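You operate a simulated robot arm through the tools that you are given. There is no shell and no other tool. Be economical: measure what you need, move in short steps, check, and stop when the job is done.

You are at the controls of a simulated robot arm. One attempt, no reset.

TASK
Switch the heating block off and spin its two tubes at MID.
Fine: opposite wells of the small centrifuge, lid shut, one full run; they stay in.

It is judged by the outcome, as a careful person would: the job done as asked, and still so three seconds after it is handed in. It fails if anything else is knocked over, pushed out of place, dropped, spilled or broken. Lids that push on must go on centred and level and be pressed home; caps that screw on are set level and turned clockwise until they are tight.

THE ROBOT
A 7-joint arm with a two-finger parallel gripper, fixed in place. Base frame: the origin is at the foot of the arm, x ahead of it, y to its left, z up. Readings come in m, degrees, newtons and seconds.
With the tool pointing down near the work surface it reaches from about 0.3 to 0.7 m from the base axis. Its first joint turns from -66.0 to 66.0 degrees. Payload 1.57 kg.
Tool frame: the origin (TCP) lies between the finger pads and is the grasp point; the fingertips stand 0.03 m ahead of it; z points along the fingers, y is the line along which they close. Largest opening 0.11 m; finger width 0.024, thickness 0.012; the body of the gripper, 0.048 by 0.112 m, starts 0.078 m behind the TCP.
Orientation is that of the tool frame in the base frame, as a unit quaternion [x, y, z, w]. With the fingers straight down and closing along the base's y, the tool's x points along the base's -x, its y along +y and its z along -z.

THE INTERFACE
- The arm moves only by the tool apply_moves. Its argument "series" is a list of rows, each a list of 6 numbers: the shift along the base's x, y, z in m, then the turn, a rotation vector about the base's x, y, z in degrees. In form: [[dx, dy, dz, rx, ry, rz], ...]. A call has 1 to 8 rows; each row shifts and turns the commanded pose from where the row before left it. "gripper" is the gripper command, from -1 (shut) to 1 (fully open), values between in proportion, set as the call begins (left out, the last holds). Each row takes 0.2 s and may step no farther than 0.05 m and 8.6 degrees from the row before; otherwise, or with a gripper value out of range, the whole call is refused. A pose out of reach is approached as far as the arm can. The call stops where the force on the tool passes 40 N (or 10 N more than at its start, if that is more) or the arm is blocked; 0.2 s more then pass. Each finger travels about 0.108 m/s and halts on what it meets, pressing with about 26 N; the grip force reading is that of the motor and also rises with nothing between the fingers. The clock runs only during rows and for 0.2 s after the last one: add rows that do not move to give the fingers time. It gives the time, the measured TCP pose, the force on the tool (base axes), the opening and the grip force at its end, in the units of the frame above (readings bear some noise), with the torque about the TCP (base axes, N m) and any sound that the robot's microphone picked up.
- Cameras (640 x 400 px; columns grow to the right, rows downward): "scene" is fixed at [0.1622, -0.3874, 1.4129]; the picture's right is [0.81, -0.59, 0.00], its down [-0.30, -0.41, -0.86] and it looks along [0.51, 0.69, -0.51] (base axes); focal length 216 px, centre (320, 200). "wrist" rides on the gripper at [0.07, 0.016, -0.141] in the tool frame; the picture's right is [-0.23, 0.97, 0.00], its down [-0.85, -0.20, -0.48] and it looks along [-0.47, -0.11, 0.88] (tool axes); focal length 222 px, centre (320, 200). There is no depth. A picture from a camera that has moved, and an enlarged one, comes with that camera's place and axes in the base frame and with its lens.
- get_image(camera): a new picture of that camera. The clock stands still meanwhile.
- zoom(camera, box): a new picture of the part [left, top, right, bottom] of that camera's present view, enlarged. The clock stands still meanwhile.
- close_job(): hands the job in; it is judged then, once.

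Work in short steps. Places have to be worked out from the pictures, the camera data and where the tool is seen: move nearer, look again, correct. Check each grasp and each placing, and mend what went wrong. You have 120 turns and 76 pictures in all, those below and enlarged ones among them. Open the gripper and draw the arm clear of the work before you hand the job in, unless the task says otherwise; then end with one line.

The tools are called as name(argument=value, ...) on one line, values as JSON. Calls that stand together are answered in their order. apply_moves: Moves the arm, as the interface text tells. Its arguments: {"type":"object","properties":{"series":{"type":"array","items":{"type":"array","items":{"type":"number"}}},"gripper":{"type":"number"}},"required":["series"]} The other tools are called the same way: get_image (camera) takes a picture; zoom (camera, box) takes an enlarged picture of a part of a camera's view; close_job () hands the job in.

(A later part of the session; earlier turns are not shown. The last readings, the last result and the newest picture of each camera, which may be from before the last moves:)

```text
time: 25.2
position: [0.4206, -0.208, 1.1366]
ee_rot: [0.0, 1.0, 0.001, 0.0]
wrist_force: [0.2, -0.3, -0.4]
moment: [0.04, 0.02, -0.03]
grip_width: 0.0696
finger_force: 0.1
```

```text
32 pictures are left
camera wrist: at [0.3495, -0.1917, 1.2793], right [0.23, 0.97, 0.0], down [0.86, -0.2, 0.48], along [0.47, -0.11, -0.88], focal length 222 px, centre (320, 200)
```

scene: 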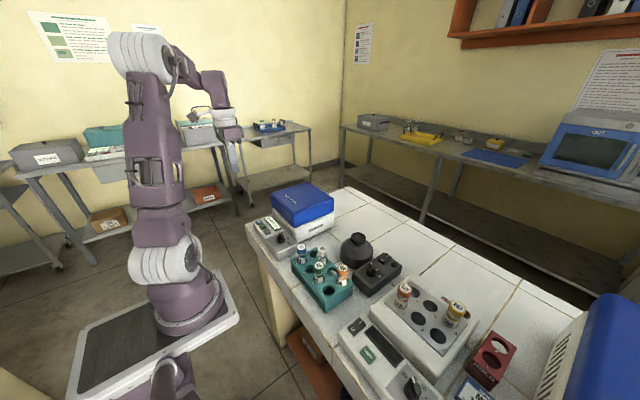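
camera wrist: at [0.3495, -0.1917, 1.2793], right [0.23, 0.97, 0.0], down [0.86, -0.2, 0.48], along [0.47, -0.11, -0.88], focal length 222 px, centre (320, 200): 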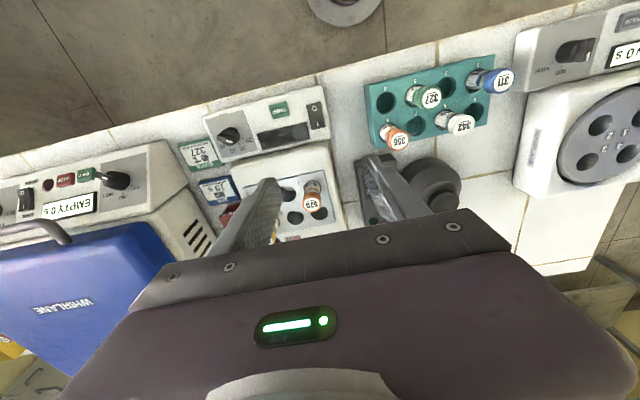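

575's cap is confirmed at about (0.512, −0.241). I move directly over it with the tips above the cap.

apply_moves(series=[[0.045, -0.015, 0, 0, 0, 0], [0.045, -0.018, 0, 0, 0, 0], [0.0015, 0, -0.045, 0, 0, 0], [0, 0, -0.045, 0, 0, 0]])

zoom(camera="scene", box=[365, 240, 477, 310])

zoom(camera="wrist", box=[220, 120, 420, 245])

```text
time: 26.2
position: [0.5153, -0.2432, 1.0488]
ee_rot: [0.001, 1.0, 0.001, 0.0]
wrist_force: [-0.1, -0.2, -1.4]
moment: [-0.04, -0.01, -0.01]
grip_width: 0.0697
finger_force: 0.0
```

```text
5.71 times, centred on (421, 275) of scene
camera zoom: at [0.1622, -0.3875, 1.4129], right [0.81, -0.59, 0.0], down [-0.3, -0.41, -0.86], along [0.51, 0.69, -0.51], focal length 1233 px, centre (-257, -229)
```

zoom: 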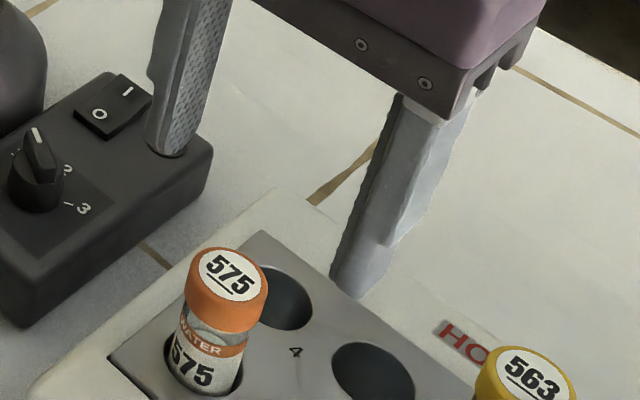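

```text
3.20 times, centred on (320, 182) of wrist
camera zoom: at [0.446, -0.2271, 1.1903], right [0.23, 0.97, 0.0], down [0.85, -0.2, 0.48], along [0.47, -0.11, -0.88], focal length 711 px, centre (320, 256)
```

zoom: 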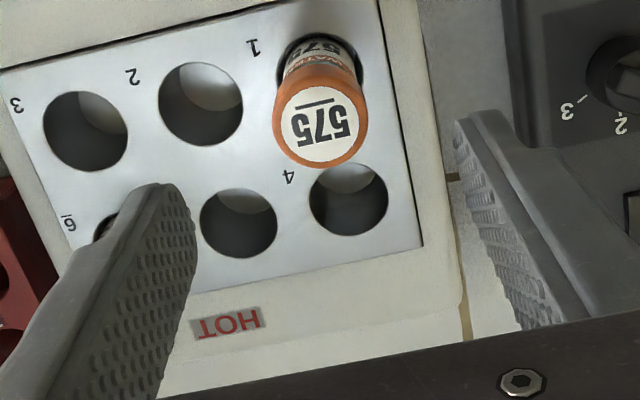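

The cap is centred between the fingers. I descend to grip at TCP z ≈ 0.963 and close.

apply_moves(series=[[-0.001, 0.001, -0.03, 0, 0, 0], [0, 0, -0.03, 0, 0, 0], [0, 0, -0.02, 0, 0, 0], [0, 0, -0.006, 0, 0, 0]])

zoom(camera="scene", box=[365, 240, 477, 310])

```text
time: 27.2
position: [0.5145, -0.2425, 0.9627]
ee_rot: [0.001, 1.0, 0.001, 0.0]
wrist_force: [0.0, -0.5, -0.5]
moment: [0.0, 0.01, -0.01]
grip_width: 0.07
finger_force: 0.0
```

```text
5.71 times, centred on (421, 275) of scene
camera zoom: at [0.1622, -0.3874, 1.4129], right [0.81, -0.59, 0.0], down [-0.3, -0.41, -0.86], along [0.51, 0.69, -0.51], focal length 1233 px, centre (-257, -229)
```

zoom: 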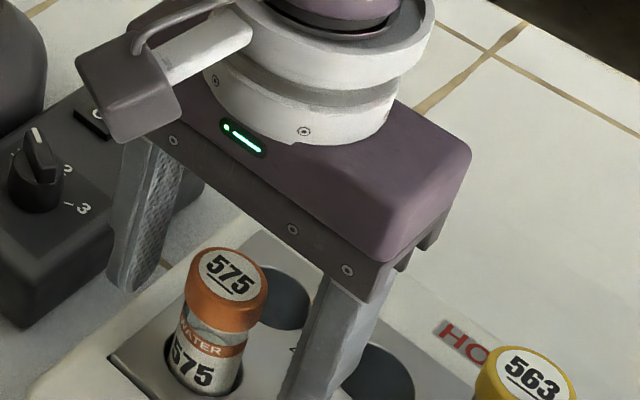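

Tube is between the fingers. Closing.

apply_moves(series=[[0, 0, 0, 0, 0, 0], [0, 0, 0, 0, 0, 0], [0, 0, 0, 0, 0, 0]], gripper=-1)

```text
time: 28.0
position: [0.513, -0.2435, 0.9639]
ee_rot: [0.0, 1.0, 0.0, 0.0]
wrist_force: [-0.5, -0.5, -0.1]
moment: [-0.01, 0.01, -0.02]
grip_width: 0.0289
finger_force: 25.7
```

Gripped at 28.9 mm with no side load. I lift straight up and check.

apply_moves(series=[[0, 0, 0.02, 0, 0, 0], [0, 0, 0.04, 0, 0, 0], [0, 0, 0.045, 0, 0, 0], [0, 0, 0.045, 0, 0, 0], [0, 0, 0.045, 0, 0, 0]])

zoom(camera="scene", box=[340, 150, 500, 290])

```text
time: 29.2
position: [0.515, -0.2429, 1.1594]
ee_rot: [0.001, 1.0, 0.001, -0.001]
wrist_force: [-0.3, -0.2, -0.6]
moment: [0.0, -0.01, 0.02]
grip_width: 0.0288
finger_force: 25.7
```

```text
2.86 times, centred on (420, 220) of scene
camera zoom: at [0.1622, -0.3874, 1.4129], right [0.81, -0.59, 0.0], down [-0.3, -0.41, -0.86], along [0.51, 0.69, -0.51], focal length 617 px, centre (34, 143)
```

zoom: 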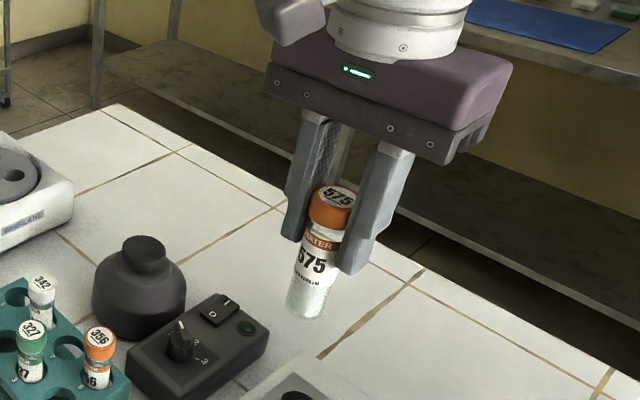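

575 is held upright. I carry it at height toward the centrifuge.

apply_moves(series=[[0.003, 0.049, 0, 0, 0, 0], [0.003, 0.049, 0, 0, 0, 0], [0.003, 0.049, 0, 0, 0, 0], [0.003, 0.049, 0, 0, 0, 0], [0.003, 0.049, 0, 0, 0, 0], [0.003, 0.049, 0, 0, 0, 0], [0.003, 0.049, 0, 0, 0, 0], [0.003, 0.049, 0, 0, 0, 0]])

get_image(camera="wrist")

```text
time: 31.0
position: [0.5384, 0.1484, 1.1535]
ee_rot: [0.001, 1.0, 0.0, -0.001]
wrist_force: [0.4, -0.8, -0.7]
moment: [-0.05, 0.02, -0.01]
grip_width: 0.029
finger_force: 25.8
```

```text
27 pictures are left
camera wrist: at [0.4684, 0.1653, 1.2943], right [0.23, 0.97, 0.0], down [0.85, -0.2, 0.48], along [0.47, -0.11, -0.88], focal length 222 px, centre (320, 200)
```

wrist: 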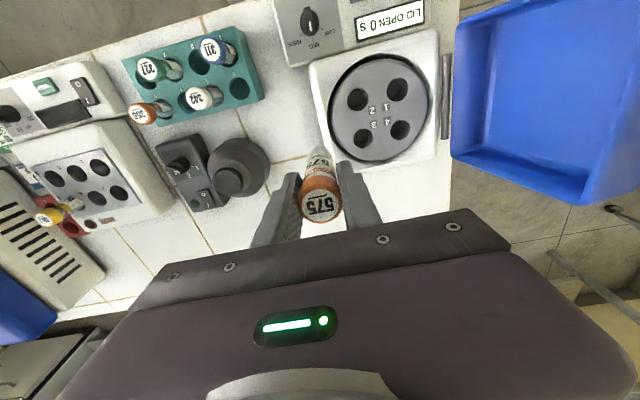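

I zoom in on the rotor wells for exact positions.

zoom(camera="wrist", box=[310, 50, 446, 170])

```text
3.33 times, centred on (378, 110) of wrist
camera zoom: at [0.4684, 0.1653, 1.2943], right [0.23, 0.97, 0.0], down [0.85, -0.2, 0.48], along [0.47, -0.11, -0.88], focal length 740 px, centre (127, 500)
```

zoom: 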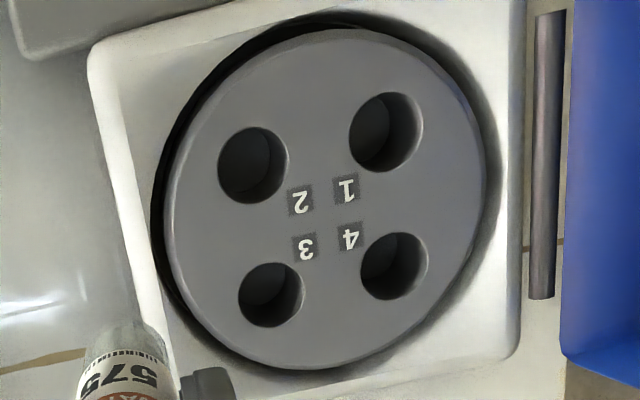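

Combining both views: rotor top z ≈ 0.928, well 4 ≈ (0.568, 0.275), well 2 ≈ (0.508, 0.215). The open lid's rim is near y ≈ 0.34, so I turn the tool +90° to keep the wide gripper body away from it.

apply_moves(series=[[0.003, 0.005, 0, 0, 0, 8.5], [0.003, 0.005, 0, 0, 0, 8.5], [0.003, 0.005, 0, 0, 0, 8.5], [0.003, 0.005, 0, 0, 0, 8.5], [0.003, 0.005, 0, 0, 0, 8.5], [0.003, 0.005, 0, 0, 0, 8.5], [0.003, 0.005, 0, 0, 0, 8.5], [0.003, 0.005, 0, 0, 0, 8.5]])

apply_moves(series=[[0.002, 0.02, 0, 0, 0, 8.5], [0.002, 0.02, 0, 0, 0, 8.5], [0.002, 0.02, 0, 0, 0, 5], [0, 0.026, 0, 0, 0, 0], [0, 0, -0.04, 0, 0, 0], [0, 0, -0.04, 0, 0, 0], [0, 0, -0.03, 0, 0, 0]])

get_image(camera="wrist")

zoom(camera="scene", box=[260, 140, 360, 220])

```text
time: 32.8
position: [0.5614, 0.1887, 1.1567]
ee_rot: [-0.56, 0.829, 0.0, 0.0]
wrist_force: [-1.0, -0.2, -0.5]
moment: [0.0, -0.02, 0.04]
grip_width: 0.0287
finger_force: 26.0
```

```text
time: 34.4
position: [0.5516, 0.2707, 1.0567]
ee_rot: [-0.706, 0.708, 0.001, -0.002]
wrist_force: [0.1, 0.4, -1.4]
moment: [0.0, 0.01, -0.02]
grip_width: 0.0289
finger_force: 25.5
out of reach, approached as far as the arm can: row 4
```

```text
25 pictures are left
camera wrist: at [0.5355, 0.202, 1.1965], right [-0.97, 0.23, 0.0], down [0.2, 0.85, 0.48], along [0.11, 0.47, -0.88], focal length 222 px, centre (320, 200)
```

wrist: 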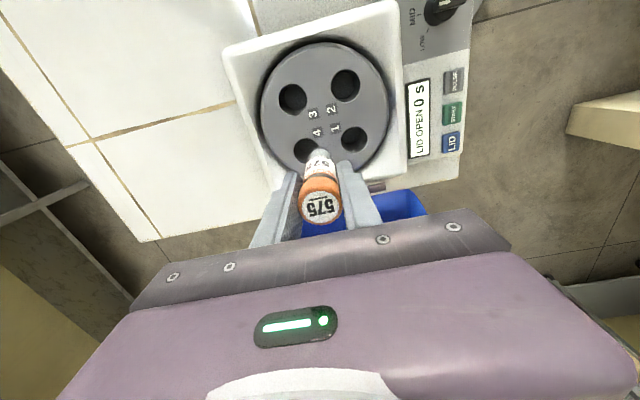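

```text
5.00 times, centred on (310, 180) of scene
camera zoom: at [0.1622, -0.3874, 1.4129], right [0.81, -0.59, 0.0], down [-0.3, -0.41, -0.86], along [0.51, 0.69, -0.51], focal length 1079 px, centre (370, 300)
```

zoom: 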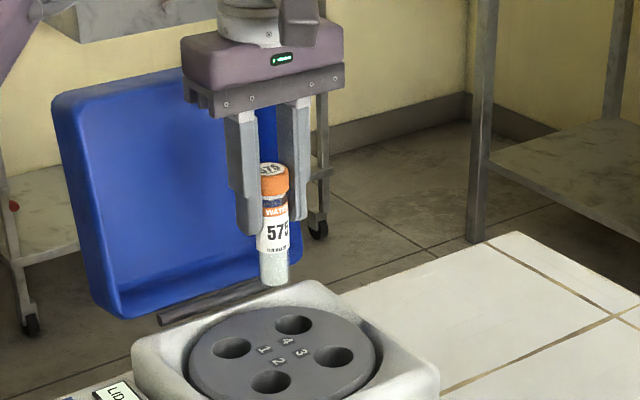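

The arm stopped a bit short in x at the upper height; well 4 reads (0.568, 0.273) from here too. I try the remaining shift at this lower height.

apply_moves(series=[[0.008, 0.001, 0, 0, 0, 0], [0.0085, 0.001, 0, 0, 0, 0], [0, 0, 0, 0, 0, 0]])

```text
time: 35.2
position: [0.5709, 0.2736, 1.0546]
ee_rot: [-0.706, 0.708, 0.001, -0.001]
wrist_force: [-0.5, 0.2, -1.0]
moment: [0.0, -0.01, 0.03]
grip_width: 0.029
finger_force: 25.8
```

apply_moves(series=[[-0.0025, -0.0003, -0.01, 0, 0, 0], [0, 0, -0.008, 0, 0, 0]])

zoom(camera="scene", box=[280, 170, 344, 210])

zoom(camera="wrist", box=[250, 90, 390, 220])

```text
time: 35.8
position: [0.5683, 0.2735, 1.0361]
ee_rot: [-0.707, 0.707, 0.001, -0.001]
wrist_force: [-0.4, -0.6, -1.1]
moment: [0.03, 0.01, -0.01]
grip_width: 0.0289
finger_force: 26.0
```

```text
10.00 times, centred on (312, 190) of scene
camera zoom: at [0.1622, -0.3874, 1.4129], right [0.81, -0.59, 0.0], down [-0.3, -0.41, -0.86], along [0.51, 0.69, -0.51], focal length 2158 px, centre (400, 300)
```

zoom: 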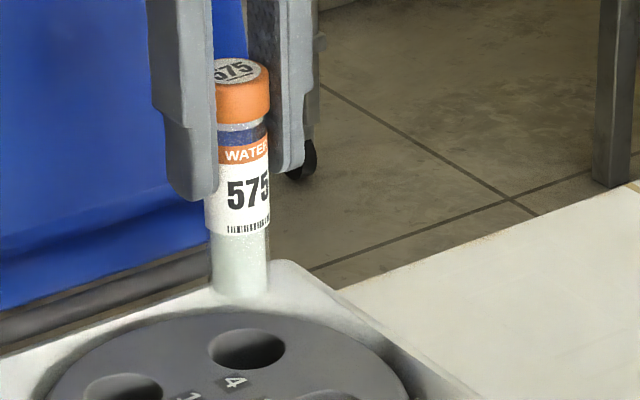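

```text
3.08 times, centred on (320, 155) of wrist
camera zoom: at [0.5511, 0.2043, 1.1777], right [-0.97, 0.23, 0.0], down [0.2, 0.85, 0.48], along [0.11, 0.47, -0.88], focal length 684 px, centre (320, 338)
```

zoom: 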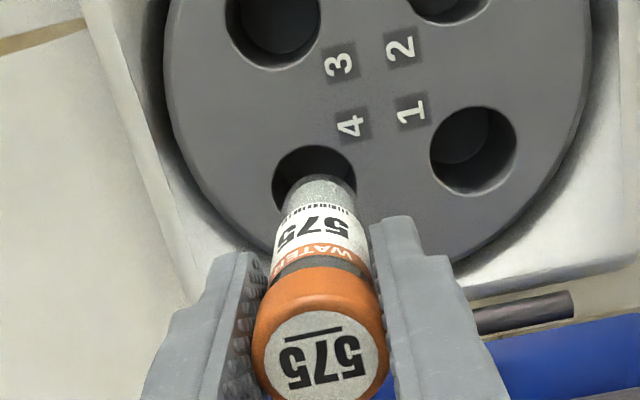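

The tube bottom leans about 2.5° toward +y, landing some 3 mm off the well. I straighten it with −2.5° about x and shift by (1.8, 1.5) mm, then recheck.

apply_moves(series=[[0.0018, 0.0015, 0, -2.5, 0, 0], [0, 0, -0.006, 0, 0, 0]])

zoom(camera="scene", box=[280, 170, 344, 210])

zoom(camera="wrist", box=[250, 90, 390, 220])

```text
time: 36.4
position: [0.5685, 0.2758, 1.0316]
ee_rot: [-0.706, 0.708, -0.016, -0.016]
wrist_force: [-0.6, 0.2, -1.0]
moment: [0.01, 0.0, -0.02]
grip_width: 0.0287
finger_force: 25.6
```

```text
10.00 times, centred on (312, 190) of scene
camera zoom: at [0.1622, -0.3874, 1.4129], right [0.81, -0.59, 0.0], down [-0.3, -0.41, -0.86], along [0.51, 0.69, -0.51], focal length 2158 px, centre (400, 300)
```

zoom: 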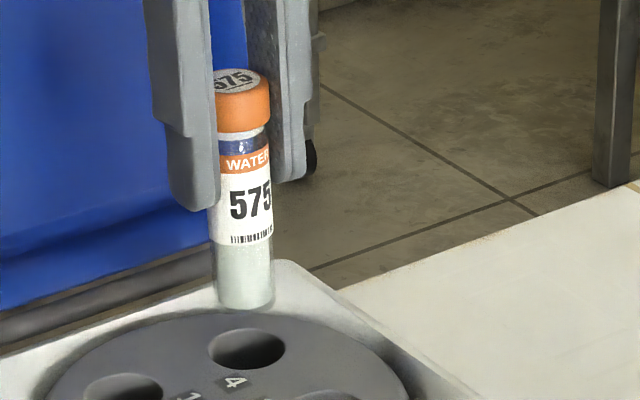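

```text
3.08 times, centred on (320, 155) of wrist
camera zoom: at [0.5522, 0.2124, 1.1751], right [-0.97, 0.23, -0.01], down [0.2, 0.87, 0.44], along [0.11, 0.43, -0.9], focal length 684 px, centre (320, 338)
```

zoom: 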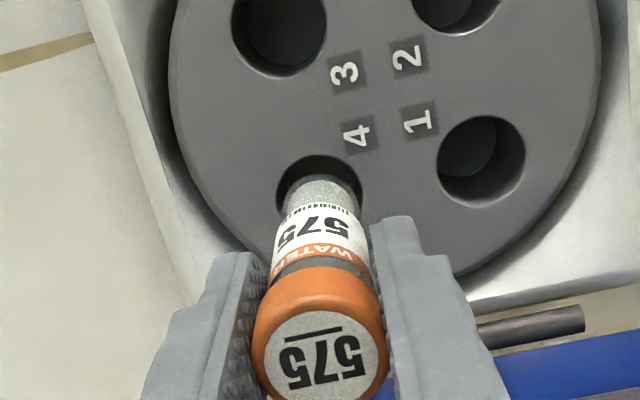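

Now well aligned; a final small trim, then I lower in small steps watching force.

apply_moves(series=[[0.0013, 0.0018, 0, -0.8, 0, 0], [0, 0, -0.005, 0, 0, 0], [0, 0, -0.005, 0, 0, 0], [0, 0, -0.005, 0, 0, 0], [0, 0, -0.005, 0, 0, 0]])

zoom(camera="scene", box=[280, 170, 344, 210])

```text
time: 37.6
position: [0.571, 0.276, 1.0103]
ee_rot: [-0.706, 0.708, -0.02, -0.021]
wrist_force: [0.0, 0.9, -0.4]
moment: [0.01, 0.0, -0.02]
grip_width: 0.0287
finger_force: 26.3
```

```text
10.00 times, centred on (312, 190) of scene
camera zoom: at [0.1622, -0.3874, 1.4129], right [0.81, -0.59, 0.0], down [-0.3, -0.41, -0.86], along [0.51, 0.69, -0.51], focal length 2158 px, centre (400, 300)
```

zoom: 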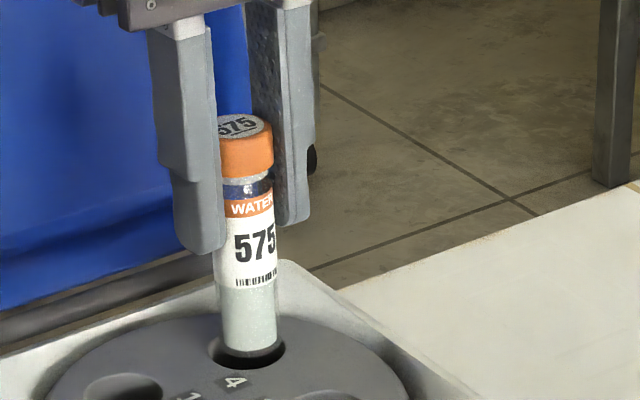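

Tube bottom is entering the well. I continue down.

apply_moves(series=[[0, 0, -0.005, 0, 0, 0], [0, 0, -0.005, 0, 0, 0], [0, 0, -0.005, 0, 0, 0], [0, 0, -0.005, 0, 0, 0], [0, 0, -0.005, 0, 0, 0], [0, 0, -0.005, 0, 0, 0]])

```text
time: 39.0
position: [0.5708, 0.2759, 0.9794]
ee_rot: [-0.706, 0.708, -0.02, -0.021]
wrist_force: [-1.2, 1.4, -1.2]
moment: [0.22, 0.03, 0.03]
grip_width: 0.0289
finger_force: 26.5
```

It slides in with little force. Continuing carefully until it seats (tips must stay above the rotor).

apply_moves(series=[[0, 0, -0.003, 0, 0, 0], [0, 0, -0.003, 0, 0, 0], [0, 0, -0.003, 0, 0, 0], [0, 0, -0.003, 0, 0, 0], [0, 0, -0.003, 0, 0, 0]])

zoom(camera="scene", box=[280, 170, 344, 210])

```text
time: 40.2
position: [0.5708, 0.2759, 0.9659]
ee_rot: [-0.706, 0.707, -0.02, -0.021]
wrist_force: [-0.9, 1.2, -2.2]
moment: [0.19, 0.04, 0.01]
grip_width: 0.0286
finger_force: 26.6
```

```text
10.00 times, centred on (312, 190) of scene
camera zoom: at [0.1623, -0.3874, 1.4129], right [0.81, -0.59, 0.0], down [-0.3, -0.41, -0.86], along [0.51, 0.69, -0.51], focal length 2158 px, centre (400, 300)
```

zoom: 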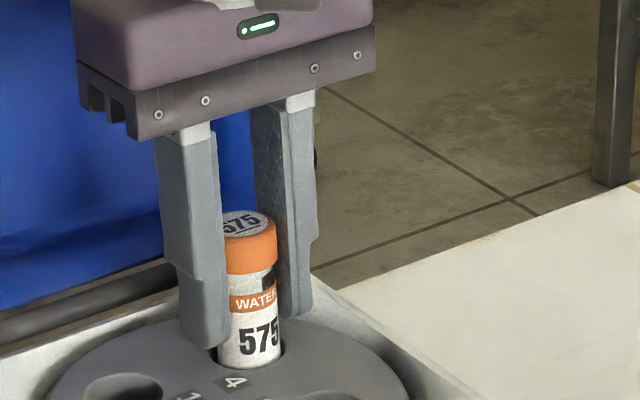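

Close to seated. Two more millimetre-steps, then release gently to a small opening.

apply_moves(series=[[0, 0, -0.002, 0, 0, 0], [0, 0, -0.002, 0, 0, 0], [0, 0, 0, 0, 0, 0]])

apply_moves(series=[[0, 0, 0, 0, 0, 0], [0, 0, 0, 0, 0, 0]], gripper=-0.2)

zoom(camera="scene", box=[280, 170, 344, 210])

```text
time: 41.0
position: [0.5717, 0.2766, 0.962]
ee_rot: [-0.706, 0.708, -0.019, -0.021]
wrist_force: [-0.6, 0.9, 3.4]
moment: [0.16, 0.08, 0.0]
grip_width: 0.0288
finger_force: 25.7
```

```text
time: 41.6
position: [0.5707, 0.2756, 0.9625]
ee_rot: [-0.705, 0.708, -0.02, -0.021]
wrist_force: [0.1, -1.1, 0.4]
moment: [0.01, -0.02, 0.02]
grip_width: 0.0441
finger_force: 0.1
```

```text
10.00 times, centred on (312, 190) of scene
camera zoom: at [0.1622, -0.3874, 1.4129], right [0.81, -0.59, 0.0], down [-0.3, -0.41, -0.86], along [0.51, 0.69, -0.51], focal length 2158 px, centre (400, 300)
```

zoom: 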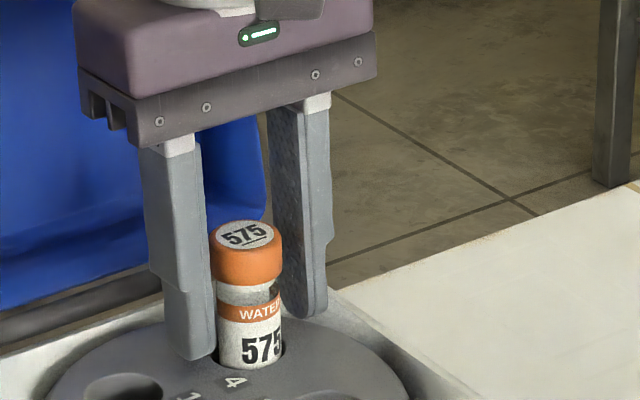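

575 stands seated in well 4. I lift straight up, then level the tool and draw back.

apply_moves(series=[[0, 0, 0.02, 0, 0, 0], [0, 0, 0.03, 0, 0, 0], [0, 0, 0.04, 0, 0, 0], [-0.02, -0.03, 0.03, 3.3, 0, 0], [-0.02, -0.03, 0.03, 0, 0, -8.5], [0, -0.045, 0.01, 0, 0, -8.5], [0, -0.048, 0, 0, 0, -8.5], [0, -0.048, 0, 0, 0, -8.5]])

```text
time: 43.4
position: [0.5292, 0.072, 1.1222]
ee_rot: [-0.469, 0.883, 0.001, 0.0]
wrist_force: [-0.5, 0.4, 0.2]
moment: [0.01, -0.01, -0.01]
grip_width: 0.0439
finger_force: 0.2
```

Continue to above 563, rotating the tool back to yaw 0.

apply_moves(series=[[0.003, -0.048, 0, 0, 0, -8], [0.003, -0.048, 0, 0, 0, -8], [0.003, -0.048, 0, 0, 0, -8], [0.003, -0.048, 0, 0, 0, -8], [0.003, -0.048, 0, 0, 0, -8], [0.003, -0.048, 0, 0, 0, -8], [0.003, -0.048, 0, 0, 0, -8], [0.003, -0.048, 0, 0, 0, 0]], gripper=0.27)

zoom(camera="wrist", box=[200, 90, 440, 240])

```text
time: 45.2
position: [0.5527, -0.2962, 1.1149]
ee_rot: [-0.005, 1.0, 0.004, -0.012]
wrist_force: [-0.5, 0.1, -0.5]
moment: [-0.03, 0.02, -0.01]
grip_width: 0.0701
finger_force: 0.0
out of reach, approached as far as the arm can: row 8
```

```text
2.67 times, centred on (320, 165) of wrist
camera zoom: at [0.4845, -0.2813, 1.2583], right [0.22, 0.98, 0.0], down [0.87, -0.19, 0.46], along [0.45, -0.1, -0.89], focal length 592 px, centre (320, 293)
```

zoom: 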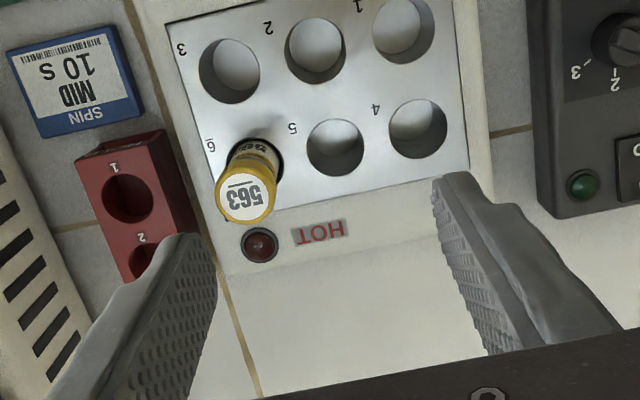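

563's cap is confirmed at (0.563, −0.3355); the HOLD rack's top (~0.917) is just beside it, so I use a narrower 50 mm opening. Levelling, lowering to a reachable height and centring.

apply_moves(series=[[0, 0, -0.04, -0.46, -1.4, -0.57], [0, 0, -0.025, 0, 0, 0], [0.005, -0.02, 0, 0, 0, 0], [0.005, -0.0195, 0, 0, 0, 0], [0, 0, 0, 0, 0, 0]], gripper=-0.09)

zoom(camera="wrist", box=[220, 120, 420, 245])

```text
time: 46.4
position: [0.5631, -0.3373, 1.0541]
ee_rot: [0.006, 1.0, -0.003, 0.013]
wrist_force: [0.5, 0.5, -0.7]
moment: [-0.03, 0.0, -0.01]
grip_width: 0.0502
finger_force: 0.1
out of reach, approached as far as the arm can: row 4
```

```text
3.20 times, centred on (320, 182) of wrist
camera zoom: at [0.4897, -0.3195, 1.1947], right [0.24, 0.97, 0.0], down [0.84, -0.21, 0.5], along [0.49, -0.12, -0.87], focal length 711 px, centre (320, 256)
```

zoom: 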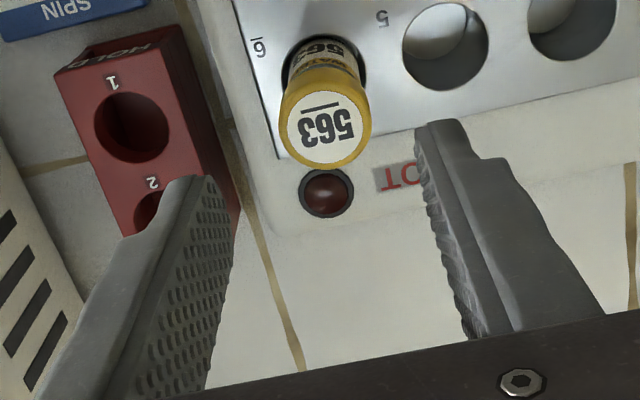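

Aligned within 1–2 mm. I undo the small tilt and descend to the grip height.

apply_moves(series=[[0, 0, -0.03, 0.35, 1.5, 0.7], [0.0005, 0.001, -0.025, 0, 0, 0], [0, 0, -0.02, 0, 0, 0], [0, 0, -0.013, 0, 0, 0], [0, 0, 0, 0, 0, 0]])

zoom(camera="scene", box=[400, 260, 512, 330])

```text
time: 47.6
position: [0.5626, -0.3373, 0.9696]
ee_rot: [0.0, 1.0, 0.0, -0.001]
wrist_force: [0.2, 0.0, 0.1]
moment: [-0.03, -0.01, 0.03]
grip_width: 0.0501
finger_force: 0.0
```

```text
5.71 times, centred on (456, 295) of scene
camera zoom: at [0.1622, -0.3874, 1.4129], right [0.81, -0.59, 0.0], down [-0.3, -0.41, -0.86], along [0.51, 0.69, -0.51], focal length 1233 px, centre (-457, -343)
```

zoom: 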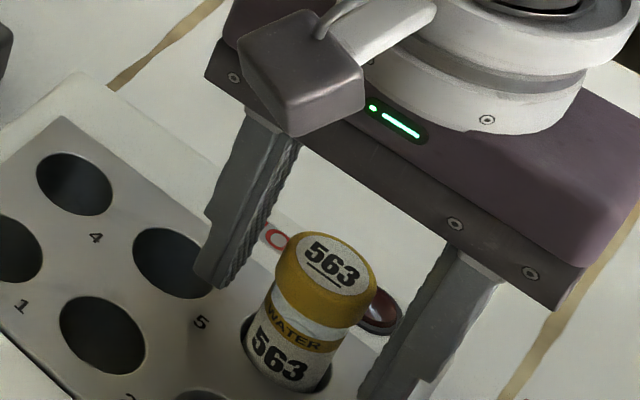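

Tube is between the fingers; a few mm lower, then close.

apply_moves(series=[[0.001, 0.001, -0.004, 0, 0, 0]])

apply_moves(series=[[0, 0, 0, 0, 0, 0], [0, 0, 0, 0, 0, 0], [0, 0, 0, 0, 0, 0]], gripper=-1)

```text
time: 48.0
position: [0.5626, -0.3358, 0.9655]
ee_rot: [0.0, 1.0, 0.0, -0.001]
wrist_force: [0.1, 0.3, 0.3]
moment: [-0.03, -0.01, 0.04]
grip_width: 0.05
finger_force: 0.1
```

```text
time: 48.8
position: [0.564, -0.3347, 0.9658]
ee_rot: [-0.001, 1.0, 0.0, 0.0]
wrist_force: [-0.7, -1.2, 0.9]
moment: [-0.03, -0.01, 0.02]
grip_width: 0.0289
finger_force: 26.0
```

Gripped at 28.9 mm. I lift straight out, then draw inward while rising (reach is limited up here).

apply_moves(series=[[0, 0, 0.02, 0, 0, 0], [0, 0, 0.025, 0, 0, 0], [0, 0, 0.025, 0, 0, 0], [-0.02, 0.02, 0.025, 0, 0, 0], [-0.02, 0.03, 0.03, 0, 0, 0], [-0.01, 0.035, 0.03, 0, 0, 0], [0, 0.045, 0.015, 0, 0, 0]])

zoom(camera="scene", box=[320, 130, 520, 330])

```text
time: 50.4
position: [0.5116, -0.2092, 1.1361]
ee_rot: [0.0, 1.0, 0.0, -0.001]
wrist_force: [-0.4, -0.3, -0.2]
moment: [-0.03, 0.01, 0.02]
grip_width: 0.0287
finger_force: 26.2
```

```text
2.00 times, centred on (420, 230) of scene
camera zoom: at [0.1622, -0.3874, 1.4129], right [0.81, -0.59, 0.0], down [-0.3, -0.41, -0.86], along [0.51, 0.69, -0.51], focal length 432 px, centre (120, 140)
```

zoom: 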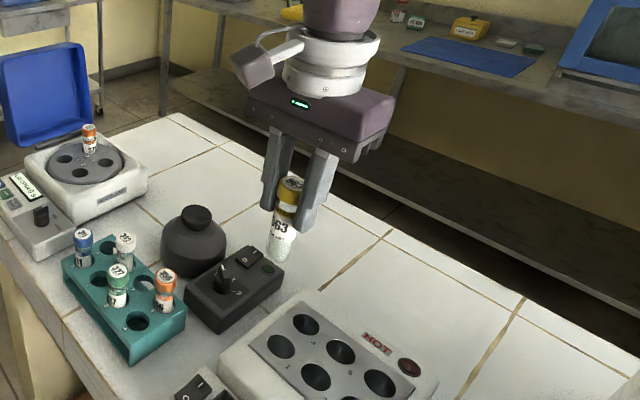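

563 is held. Carrying it toward well 2.

apply_moves(series=[[0, 0.045, 0.003, 0, 0, 0], [0, 0.049, 0, 0, 0, 0], [0, 0.049, 0, 0, 0, 0], [0, 0.049, 0, 0, 0, 0], [0, 0.049, 0, 0, 0, 0], [0, 0.049, 0, 0, 0, 0], [0, 0.049, 0, 0, 0, 0], [0, 0.045, 0, 0, 0, 0]])

apply_moves(series=[[-0.001, 0.025, 0, 0, 0, 0], [-0.001, 0.015, -0.02, 0, 0, 0], [0, 0, -0.04, 0, 0, 0], [0, 0, -0.035, 0, 0, 0], [0, 0, 0, 0, 0, 0]])

zoom(camera="wrist", box=[230, 80, 410, 230])

zoom(camera="scene", box=[270, 170, 334, 220])

```text
time: 52.2
position: [0.5134, 0.1786, 1.1366]
ee_rot: [0.0, 1.0, 0.0, -0.001]
wrist_force: [0.3, 0.4, 0.1]
moment: [-0.02, 0.0, 0.02]
grip_width: 0.0288
finger_force: 25.8
```

```text
time: 53.4
position: [0.5141, 0.2194, 1.0398]
ee_rot: [0.0, 1.0, 0.0, -0.001]
wrist_force: [-0.2, -1.8, -0.5]
moment: [-0.02, -0.01, -0.02]
grip_width: 0.0289
finger_force: 25.8
```

```text
2.67 times, centred on (320, 155) of wrist
camera zoom: at [0.4434, 0.2359, 1.1819], right [0.23, 0.97, 0.0], down [0.86, -0.2, 0.48], along [0.46, -0.11, -0.88], focal length 592 px, centre (320, 320)
```

zoom: 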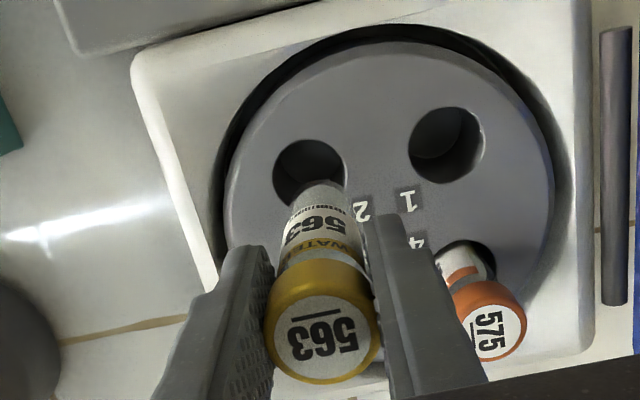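

```text
8.00 times, centred on (302, 195) of scene
camera zoom: at [0.1622, -0.3874, 1.4129], right [0.81, -0.59, 0.0], down [-0.3, -0.41, -0.86], along [0.51, 0.69, -0.51], focal length 1726 px, centre (464, 240)
```

zoom: 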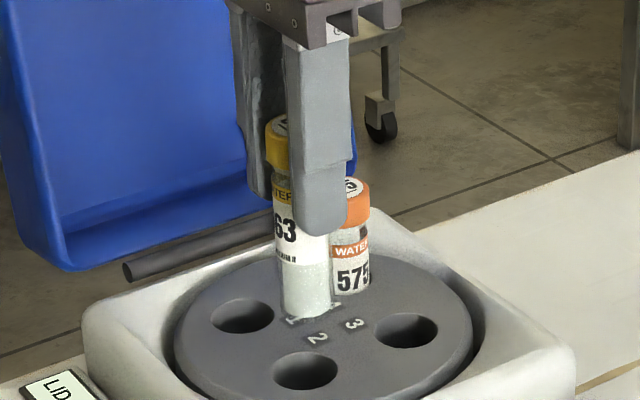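

Well 2 sits at (0.509, 0.216) and the tube hangs vertical. I shift (−5.5, −3.5) mm and lower to the well mouth.

apply_moves(series=[[-0.0055, -0.0035, 0, 0, 0, 0], [0, 0, -0.006, 0, 0, 0], [0, 0, -0.005, 0, 0, 0], [0, 0, -0.005, 0, 0, 0], [0, 0, 0, 0, 0, 0]])

zoom(camera="scene", box=[270, 170, 334, 220])

```text
time: 54.6
position: [0.5067, 0.2146, 1.0254]
ee_rot: [0.0, 1.0, 0.0, -0.001]
wrist_force: [-0.1, -0.1, 0.2]
moment: [0.04, 0.03, 0.02]
grip_width: 0.0287
finger_force: 26.1
```

```text
8.00 times, centred on (302, 195) of scene
camera zoom: at [0.1622, -0.3874, 1.4129], right [0.81, -0.59, 0.0], down [-0.3, -0.41, -0.86], along [0.51, 0.69, -0.51], focal length 1726 px, centre (464, 240)
```

zoom: 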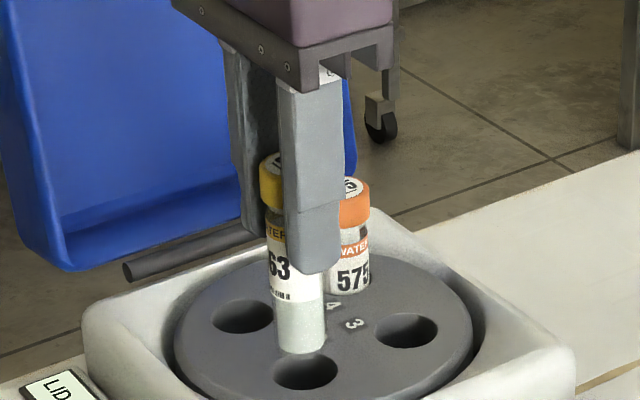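

Small trim (+2, +0.5) mm, then lower to the mouth and check from the wrist.

apply_moves(series=[[0.002, 0.0005, 0, 0, 0, 0], [0, 0, -0.005, 0, 0, 0], [0, 0, -0.005, 0, 0, 0], [0, 0, 0, 0, 0, 0]])

zoom(camera="wrist", box=[260, 100, 380, 200])

```text
time: 55.6
position: [0.5092, 0.2153, 1.0148]
ee_rot: [0.0, 1.0, 0.0, -0.001]
wrist_force: [-0.7, 0.5, -0.8]
moment: [-0.02, 0.0, -0.01]
grip_width: 0.0287
finger_force: 25.8
```

```text
4.00 times, centred on (320, 150) of wrist
camera zoom: at [0.4386, 0.2327, 1.1574], right [0.23, 0.97, 0.0], down [0.86, -0.2, 0.48], along [0.46, -0.11, -0.88], focal length 888 px, centre (320, 400)
```

zoom: 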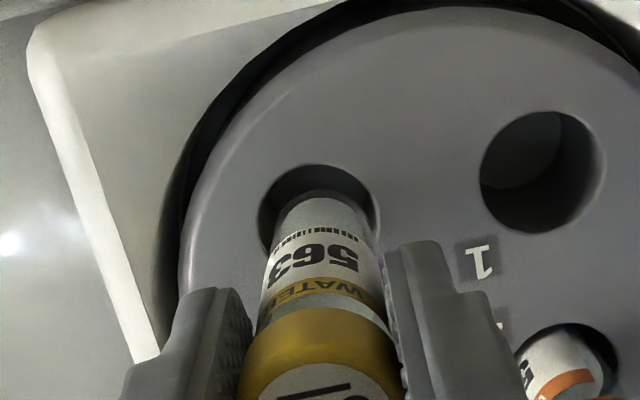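

The tube is concentric with the well to about 1 mm. Descending with force checks.

apply_moves(series=[[-0.0007, -0.0005, -0.005, 0, 0, 0], [0, 0, -0.006, 0, 0, 0], [0, 0, -0.006, 0, 0, 0], [0, 0, -0.006, 0, 0, 0], [0, 0, -0.006, 0, 0, 0], [0, 0, -0.006, 0, 0, 0], [0, 0, -0.006, 0, 0, 0], [0, 0, -0.004, 0, 0, 0]])

```text
time: 57.4
position: [0.5074, 0.215, 0.9701]
ee_rot: [-0.002, 1.0, 0.0, -0.001]
wrist_force: [-0.7, 0.2, -3.2]
moment: [0.0, 0.01, -0.04]
grip_width: 0.0288
finger_force: 25.9
```

apply_moves(series=[[0, 0, -0.003, 0, 0, 0], [0, 0, -0.002, 0, 0, 0], [0, 0, -0.001, 0, 0, 0], [0, 0, 0, 0, 0, 0]])

```text
time: 58.4
position: [0.5073, 0.215, 0.9644]
ee_rot: [-0.001, 1.0, 0.0, -0.001]
wrist_force: [0.2, -0.5, 10.9]
moment: [-0.08, 0.01, -0.03]
grip_width: 0.0289
finger_force: 26.1
```

Upward force shows the tube has bottomed. I release a little, lift straight up and check.

apply_moves(series=[[0, 0, 0, 0, 0, 0], [0, 0, 0, 0, 0, 0], [0, 0, 0.02, 0, 0, 0], [0, 0, 0.04, 0, 0, 0], [0, 0, 0.045, 0, 0, 0], [0, -0.03, 0.03, 0, 0, 0], [0, -0.045, 0.015, 0, 0, 0]], gripper=-0.2)

zoom(camera="scene", box=[225, 130, 365, 230])

```text
time: 60.0
position: [0.5067, 0.1403, 1.1132]
ee_rot: [-0.001, 1.0, -0.001, -0.002]
wrist_force: [-0.1, -1.2, 0.4]
moment: [0.0, 0.01, 0.03]
grip_width: 0.0441
finger_force: 0.1
```

```text
4.00 times, centred on (295, 180) of scene
camera zoom: at [0.1622, -0.3874, 1.4129], right [0.81, -0.59, 0.0], down [-0.3, -0.41, -0.86], along [0.51, 0.69, -0.51], focal length 863 px, centre (420, 280)
```

zoom: 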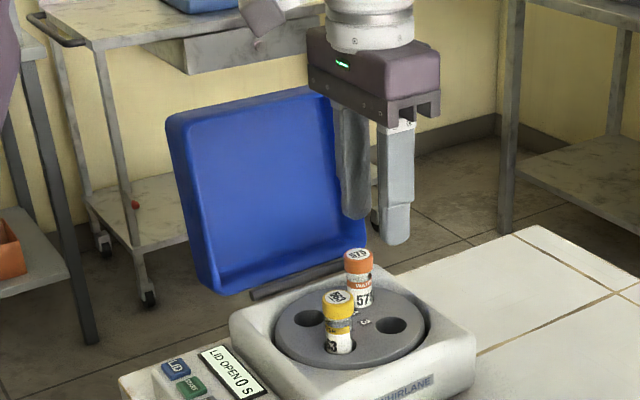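

Both tubes are in opposite wells (2 and 4). To shut the lid I'll tilt the tool so the closed fingers point forward like a rod, reach behind the lid from its front side, and swing it over. First the tilt, in free space.

apply_moves(series=[[-0.014, 0, 0.005, 0, -8.5, 0], [-0.014, 0, 0.005, 0, -8.5, 0], [-0.014, 0, 0.005, 0, -8.5, 0], [-0.014, 0, 0.005, 0, -8.5, 0], [-0.014, 0, 0.005, 0, -8.5, 0], [-0.014, 0, 0.005, 0, -8.5, 0], [-0.014, 0, 0.005, 0, -8.5, 0], [-0.014, 0, 0.005, 0, -8.5, 0]], gripper=-1)

apply_moves(series=[[0, 0.02, 0, 0, -8.5, 0], [0, 0.03, 0, 0, -8.5, 0], [-0.01, 0.04, 0, 0, 0, 0], [-0.01, 0.04, 0, 0, 0, 0]])

```text
time: 61.8
position: [0.4352, 0.1699, 1.217]
ee_rot: [0.016, 0.85, 0.073, 0.521]
wrist_force: [0.5, -0.3, 0.0]
moment: [0.0, 0.02, 0.05]
grip_width: 0.0
finger_force: 20.8
out of reach, approached as far as the arm can: row 6, 7, 8
```

```text
time: 62.8
position: [0.4244, 0.308, 1.2262]
ee_rot: [0.007, 0.763, 0.075, 0.642]
wrist_force: [-0.9, 0.3, 0.3]
moment: [0.0, -0.02, -0.04]
grip_width: 0.0002
finger_force: 21.1
out of reach, approached as far as the arm can: row 1, 2
```

Orientation is about 80° tilted; I settle and read the pose.

apply_moves(series=[[-0.03, 0, 0, 0, 0, 0], [-0.03, 0, 0, 0, 0, 0], [0, 0, 0, 0, 0, 0]])

get_image(camera="scene")

```text
time: 63.6
position: [0.3633, 0.3076, 1.227]
ee_rot: [0.007, 0.763, 0.073, 0.642]
wrist_force: [0.6, 0.2, 1.0]
moment: [-0.01, 0.0, 0.0]
grip_width: 0.0
finger_force: 21.5
```

```text
7 pictures are left
```

scene: 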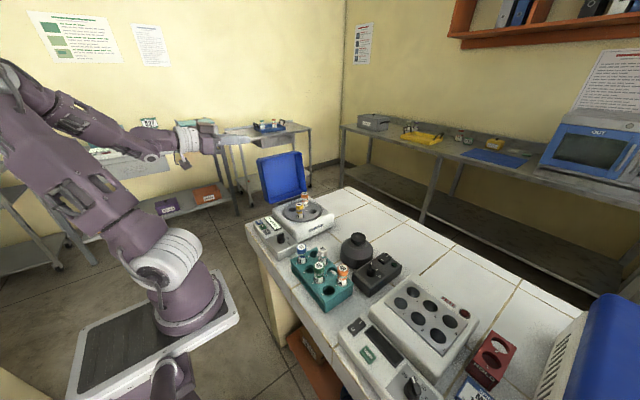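

The lid leans back ~11°, its back face around y ≈ 0.45 near the top. I go around its front side at x ≈ 0.39: out to y ≈ 0.49 then down to z ≈ 1.10.

apply_moves(series=[[0.005, 0.045, 0, 0, 0, 0], [0.005, 0.045, 0, 0, 0, 0], [0.005, 0.045, 0, 0, 0, 0], [0.005, 0.045, 0, 0, 0, 0], [0, 0, 0, 0, 0, 0]])

```text
time: 64.8
position: [0.3844, 0.4889, 1.2293]
ee_rot: [0.007, 0.763, 0.073, 0.642]
wrist_force: [-0.3, -0.4, 0.8]
moment: [-0.03, 0.01, 0.02]
grip_width: 0.0
finger_force: 21.4
```

Reachable. Now down to z ≈ 1.10.

apply_moves(series=[[0, 0, -0.045, 0, 0, 0], [0, 0, -0.045, 0, 0, 0], [0, 0, -0.035, 0, 0, 0], [0, 0, 0, 0, 0, 0]])

zoom(camera="scene", box=[200, 110, 340, 220])

```text
time: 65.8
position: [0.3837, 0.4874, 1.1037]
ee_rot: [0.007, 0.764, 0.074, 0.641]
wrist_force: [0.0, 0.2, -0.5]
moment: [0.01, -0.03, -0.02]
grip_width: 0.0
finger_force: 21.1
```

```text
3.64 times, centred on (270, 165) of scene
camera zoom: at [0.1622, -0.3874, 1.4129], right [0.81, -0.59, 0.0], down [-0.3, -0.41, -0.86], along [0.51, 0.69, -0.51], focal length 785 px, centre (502, 327)
```

zoom: 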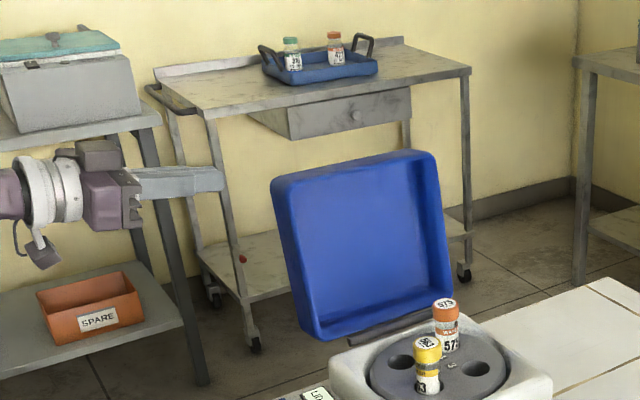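

The closed fingers are beside the lid and clear of it. I lower 30 mm and slide them behind the lid (+x).

apply_moves(series=[[0, 0, -0.03, 0, 0, 0], [0.03, 0, 0, 0, 0, 0], [0.03, 0, 0, 0, 0, 0], [0.025, 0, 0, 0, 0, 0], [0, 0, 0, 0, 0, 0]])

```text
time: 67.0
position: [0.4143, 0.4864, 1.0745]
ee_rot: [0.007, 0.763, 0.074, 0.642]
wrist_force: [0.2, 0.0, -0.2]
moment: [0.02, -0.01, -0.02]
grip_width: 0.0001
finger_force: 21.4
out of reach, approached as far as the arm can: row 3, 4
```

Reach limit at this heading. I yaw the fingers ~17° left and come slightly nearer in y to gain reach, then go on in +x.

apply_moves(series=[[0, -0.01, 0, 0, 0, 8.5], [0, -0.008, 0, 0, 0, 8.5], [0.02, 0, 0, 0, 0, 0], [0.02, 0, 0, 0, 0, 0], [0.01, 0, 0, 0, 0, 0], [0, 0, 0, 0, 0, 0]])

```text
time: 68.4
position: [0.4275, 0.487, 1.0989]
ee_rot: [-0.083, 0.78, 0.143, 0.603]
wrist_force: [0.5, -0.8, -0.2]
moment: [-0.01, 0.01, 0.0]
grip_width: 0.0
finger_force: 21.5
out of reach, approached as far as the arm can: row 1, 2, 3, 4, 5
```

Joint 1 is at its ±66° limit with such a flat tool. I pitch the fingers ~32° more downward, which moves the wrist inward and frees reach.

apply_moves(series=[[-0.01, 0, 0, -2.66, 7.54, 0], [0, 0, 0, -2.66, 7.54, 0], [0, 0, 0, -2.66, 7.54, 0], [0, 0, 0, -2.66, 7.54, 0], [0, 0, 0, 0, 0, 0]])

```text
time: 69.6
position: [0.4001, 0.4728, 1.0961]
ee_rot: [-0.087, 0.868, 0.108, 0.476]
wrist_force: [0.1, 0.3, -0.7]
moment: [-0.02, 0.03, -0.01]
grip_width: 0.0
finger_force: 21.7
out of reach, approached as far as the arm can: row 2, 3, 4
```

Still limited. I turn the fingers ~16° further left toward the radial direction, which should suit the arm better.

apply_moves(series=[[0, 0, 0, 0, 0, 8], [0, 0, 0, 0, 0, 8], [0.01, 0, 0, 0, 0, 0], [0, 0, 0, 0, 0, 0]])

```text
time: 70.6
position: [0.3978, 0.4683, 1.099]
ee_rot: [-0.168, 0.863, 0.142, 0.455]
wrist_force: [-0.8, 0.2, 1.2]
moment: [-0.02, -0.01, -0.01]
grip_width: 0.0
finger_force: 20.9
out of reach, approached as far as the arm can: row 1, 2, 3
```

I test a plain +x shift from the settled pose to see whether motion is available.

apply_moves(series=[[0.02, 0, 0, 0, 0, 0], [0, 0, 0, 0, 0, 0]])

apply_moves(series=[[0, 0, -0.03, 0, 0, 0], [0, 0, 0, 0, 0, 0]])

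```text
time: 71.2
position: [0.3981, 0.4695, 1.0987]
ee_rot: [-0.168, 0.863, 0.143, 0.455]
wrist_force: [-0.4, -0.6, -0.6]
moment: [0.02, 0.01, 0.01]
grip_width: 0.0
finger_force: 21.4
out of reach, approached as far as the arm can: row 1
```

```text
time: 71.8
position: [0.3978, 0.4691, 1.0688]
ee_rot: [-0.168, 0.863, 0.142, 0.455]
wrist_force: [0.0, 0.1, -0.6]
moment: [0.01, -0.03, 0.02]
grip_width: 0.0
finger_force: 21.6
```

The joints bind in this posture. I re-orient nearer to vertical (fingers down, leaning ~28° forward, yaw 0), where reach was good before.

apply_moves(series=[[-0.005, 0, 0.005, -2.27, 5.44, -4.62], [0, 0, 0.005, -2.27, 5.44, -4.62], [0, 0, 0, -2.27, 5.44, -4.62], [0, 0, 0, -2.27, 5.44, -4.62], [0, 0, 0, -2.27, 5.44, -4.62], [0, 0, 0, 0, 0, 0]])

apply_moves(series=[[0.015, 0, 0, 0, 0, 0], [0.015, 0, 0, 0, 0, 0], [0, 0, 0, 0, 0, 0]])

```text
time: 73.2
position: [0.3641, 0.494, 1.0833]
ee_rot: [-0.12, 0.905, 0.101, 0.396]
wrist_force: [-0.3, 0.4, -0.4]
moment: [0.03, 0.0, 0.03]
grip_width: 0.0
finger_force: 21.4
out of reach, approached as far as the arm can: row 1, 2, 3, 4, 5
```

```text
time: 74.0
position: [0.3625, 0.4932, 1.0842]
ee_rot: [-0.119, 0.905, 0.101, 0.396]
wrist_force: [0.0, 0.3, -0.4]
moment: [0.0, -0.01, -0.01]
grip_width: 0.0
finger_force: 21.3
out of reach, approached as far as the arm can: row 1, 2
```

The arm is caught against a joint limit in this branch. I back out to open space in front and return to tool-down for a clean configuration.

apply_moves(series=[[0, -0.02, 0.04, 0, 0, 0], [0, -0.03, 0.035, 0, 0, 0], [0, -0.045, 0.02, 0, 0, 0], [0, -0.048, 0, 0, 0, 0], [0, -0.048, 0, 0, 0, 0], [0, -0.048, 0, 0, 0, 0]])

apply_moves(series=[[0, 0, 0, -1.71, 6.71, -2.02], [0, 0, 0, -1.71, 6.71, -2.02], [0, 0, 0, -1.71, 6.71, -2.02], [0, 0, 0, -1.71, 6.71, -2.02], [0, 0, 0, -1.71, 6.71, -2.02], [0, 0, 0, -1.71, 6.71, -2.02], [0, 0, 0, -1.71, 6.71, -2.02], [0, 0, 0, 0, 0, 0]])

```text
time: 75.4
position: [0.3648, 0.2547, 1.1802]
ee_rot: [-0.12, 0.905, 0.1, 0.396]
wrist_force: [0.6, -0.6, 0.0]
moment: [0.0, 0.0, 0.0]
grip_width: 0.0
finger_force: 21.5
```

```text
time: 77.2
position: [0.3641, 0.2548, 1.18]
ee_rot: [-0.044, 0.988, 0.037, 0.145]
wrist_force: [0.5, -0.2, 0.1]
moment: [0.0, 0.0, 0.0]
grip_width: 0.0001
finger_force: 20.9
out of reach, approached as far as the arm can: row 5, 6, 7
```

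Some drift in the arm's posture. I move to an easier place (0.42, 0.13, 1.13) and finish levelling there.

apply_moves(series=[[0.015, -0.04, -0.01, 0, 0, 0], [0.015, -0.04, -0.02, 0, 0, 0], [0.015, -0.04, -0.02, 0, 0, 0], [0, 0, 0, -1.5, 6, -1.8], [0, 0, 0, -1.5, 6, -1.8], [0, 0, 0, -1.2, 4.5, -1.4], [0, 0, 0, 0, 0, 0]])

```text
time: 78.8
position: [0.4094, 0.1354, 1.1297]
ee_rot: [0.0, 1.0, 0.0, -0.001]
wrist_force: [0.4, 0.5, 0.1]
moment: [-0.01, 0.03, 0.01]
grip_width: 0.0
finger_force: 21.3
```

Clean posture again. New approach: tool down with yaw +90°, so that with the gripper opened one finger stands out to +x and can push the lid's back face. I travel along x ≈ 0.364, clear of the lid's front.

apply_moves(series=[[-0.045, 0, 0, 0, 0, 8.2], [0, 0.045, 0, 0, 0, 8.2], [0, 0.045, 0, 0, 0, 8.2], [0, 0.045, 0, 0, 0, 8.2], [0, 0.045, 0, 0, 0, 8.2], [0, 0.045, 0, 0, 0, 8.2], [0, 0.045, 0, 0, 0, 8.2], [0, 0.045, 0, 0, 0, 8.2]])

apply_moves(series=[[0, 0.01, 0, 0, 0, 8.2], [0, 0.01, 0, 0, 0, 8.2], [0, 0.015, 0, 0, 0, 8], [0, 0, 0, 0, 0, 0]])

```text
time: 80.6
position: [0.3633, 0.4496, 1.1265]
ee_rot: [-0.543, 0.84, 0.001, 0.001]
wrist_force: [0.2, 0.7, 0.7]
moment: [-0.01, 0.0, -0.01]
grip_width: 0.0
finger_force: 21.6
```

```text
time: 81.6
position: [0.3589, 0.4725, 1.1301]
ee_rot: [0.708, -0.706, -0.001, 0.0]
wrist_force: [-0.3, -0.3, 0.2]
moment: [-0.01, 0.01, -0.01]
grip_width: 0.0001
finger_force: 21.4
out of reach, approached as far as the arm can: row 3
```

Now behind the lid line. I move +x to 0.41, lower to ≈1.085 and open the fingers so that the outer one sits behind the lid; then check with a picture.

apply_moves(series=[[0.025, 0, 0, 0, 0, 0], [0.025, 0, 0, 0, 0, 0], [0, 0, -0.025, 0, 0, 0], [0, 0, -0.018, 0, 0, 0], [0, 0, 0, 0, 0, 0]])

apply_moves(series=[[0, 0, 0, 0, 0, 0], [0, 0, 0, 0, 0, 0], [0, 0, 0, 0, 0, 0]], gripper=1)

zoom(camera="scene", box=[220, 110, 330, 210])

```text
time: 82.8
position: [0.3965, 0.4509, 1.0948]
ee_rot: [0.707, -0.707, -0.002, -0.001]
wrist_force: [0.8, 1.0, -0.8]
moment: [0.01, 0.01, 0.02]
grip_width: 0.0
finger_force: 21.6
out of reach, approached as far as the arm can: row 1, 2
```

```text
time: 83.7
position: [0.3878, 0.4501, 1.0948]
ee_rot: [0.71, -0.704, -0.005, 0.005]
wrist_force: [-31.6, -15.3, 7.6]
moment: [-0.01, -0.81, -1.27]
grip_width: 0.0823
finger_force: 0.0
stopped in row 3: the force on the tool passed its limit at 40 N (the readings are from after the stop); the commanded pose is now the measured one
```

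```text
4.00 times, centred on (275, 160) of scene
camera zoom: at [0.1611, -0.3881, 1.4129], right [0.81, -0.59, 0.0], down [-0.3, -0.41, -0.86], along [0.51, 0.69, -0.51], focal length 863 px, centre (500, 360)
```

zoom: 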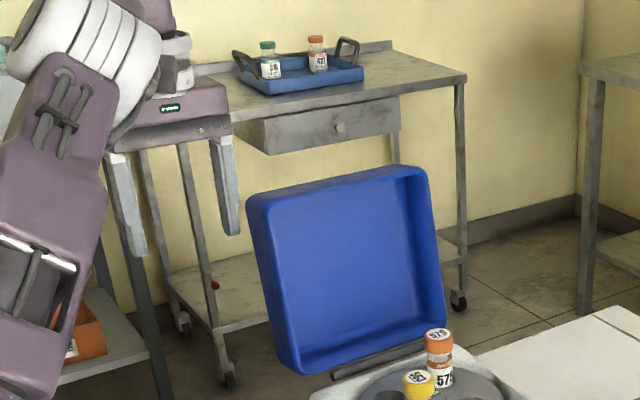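

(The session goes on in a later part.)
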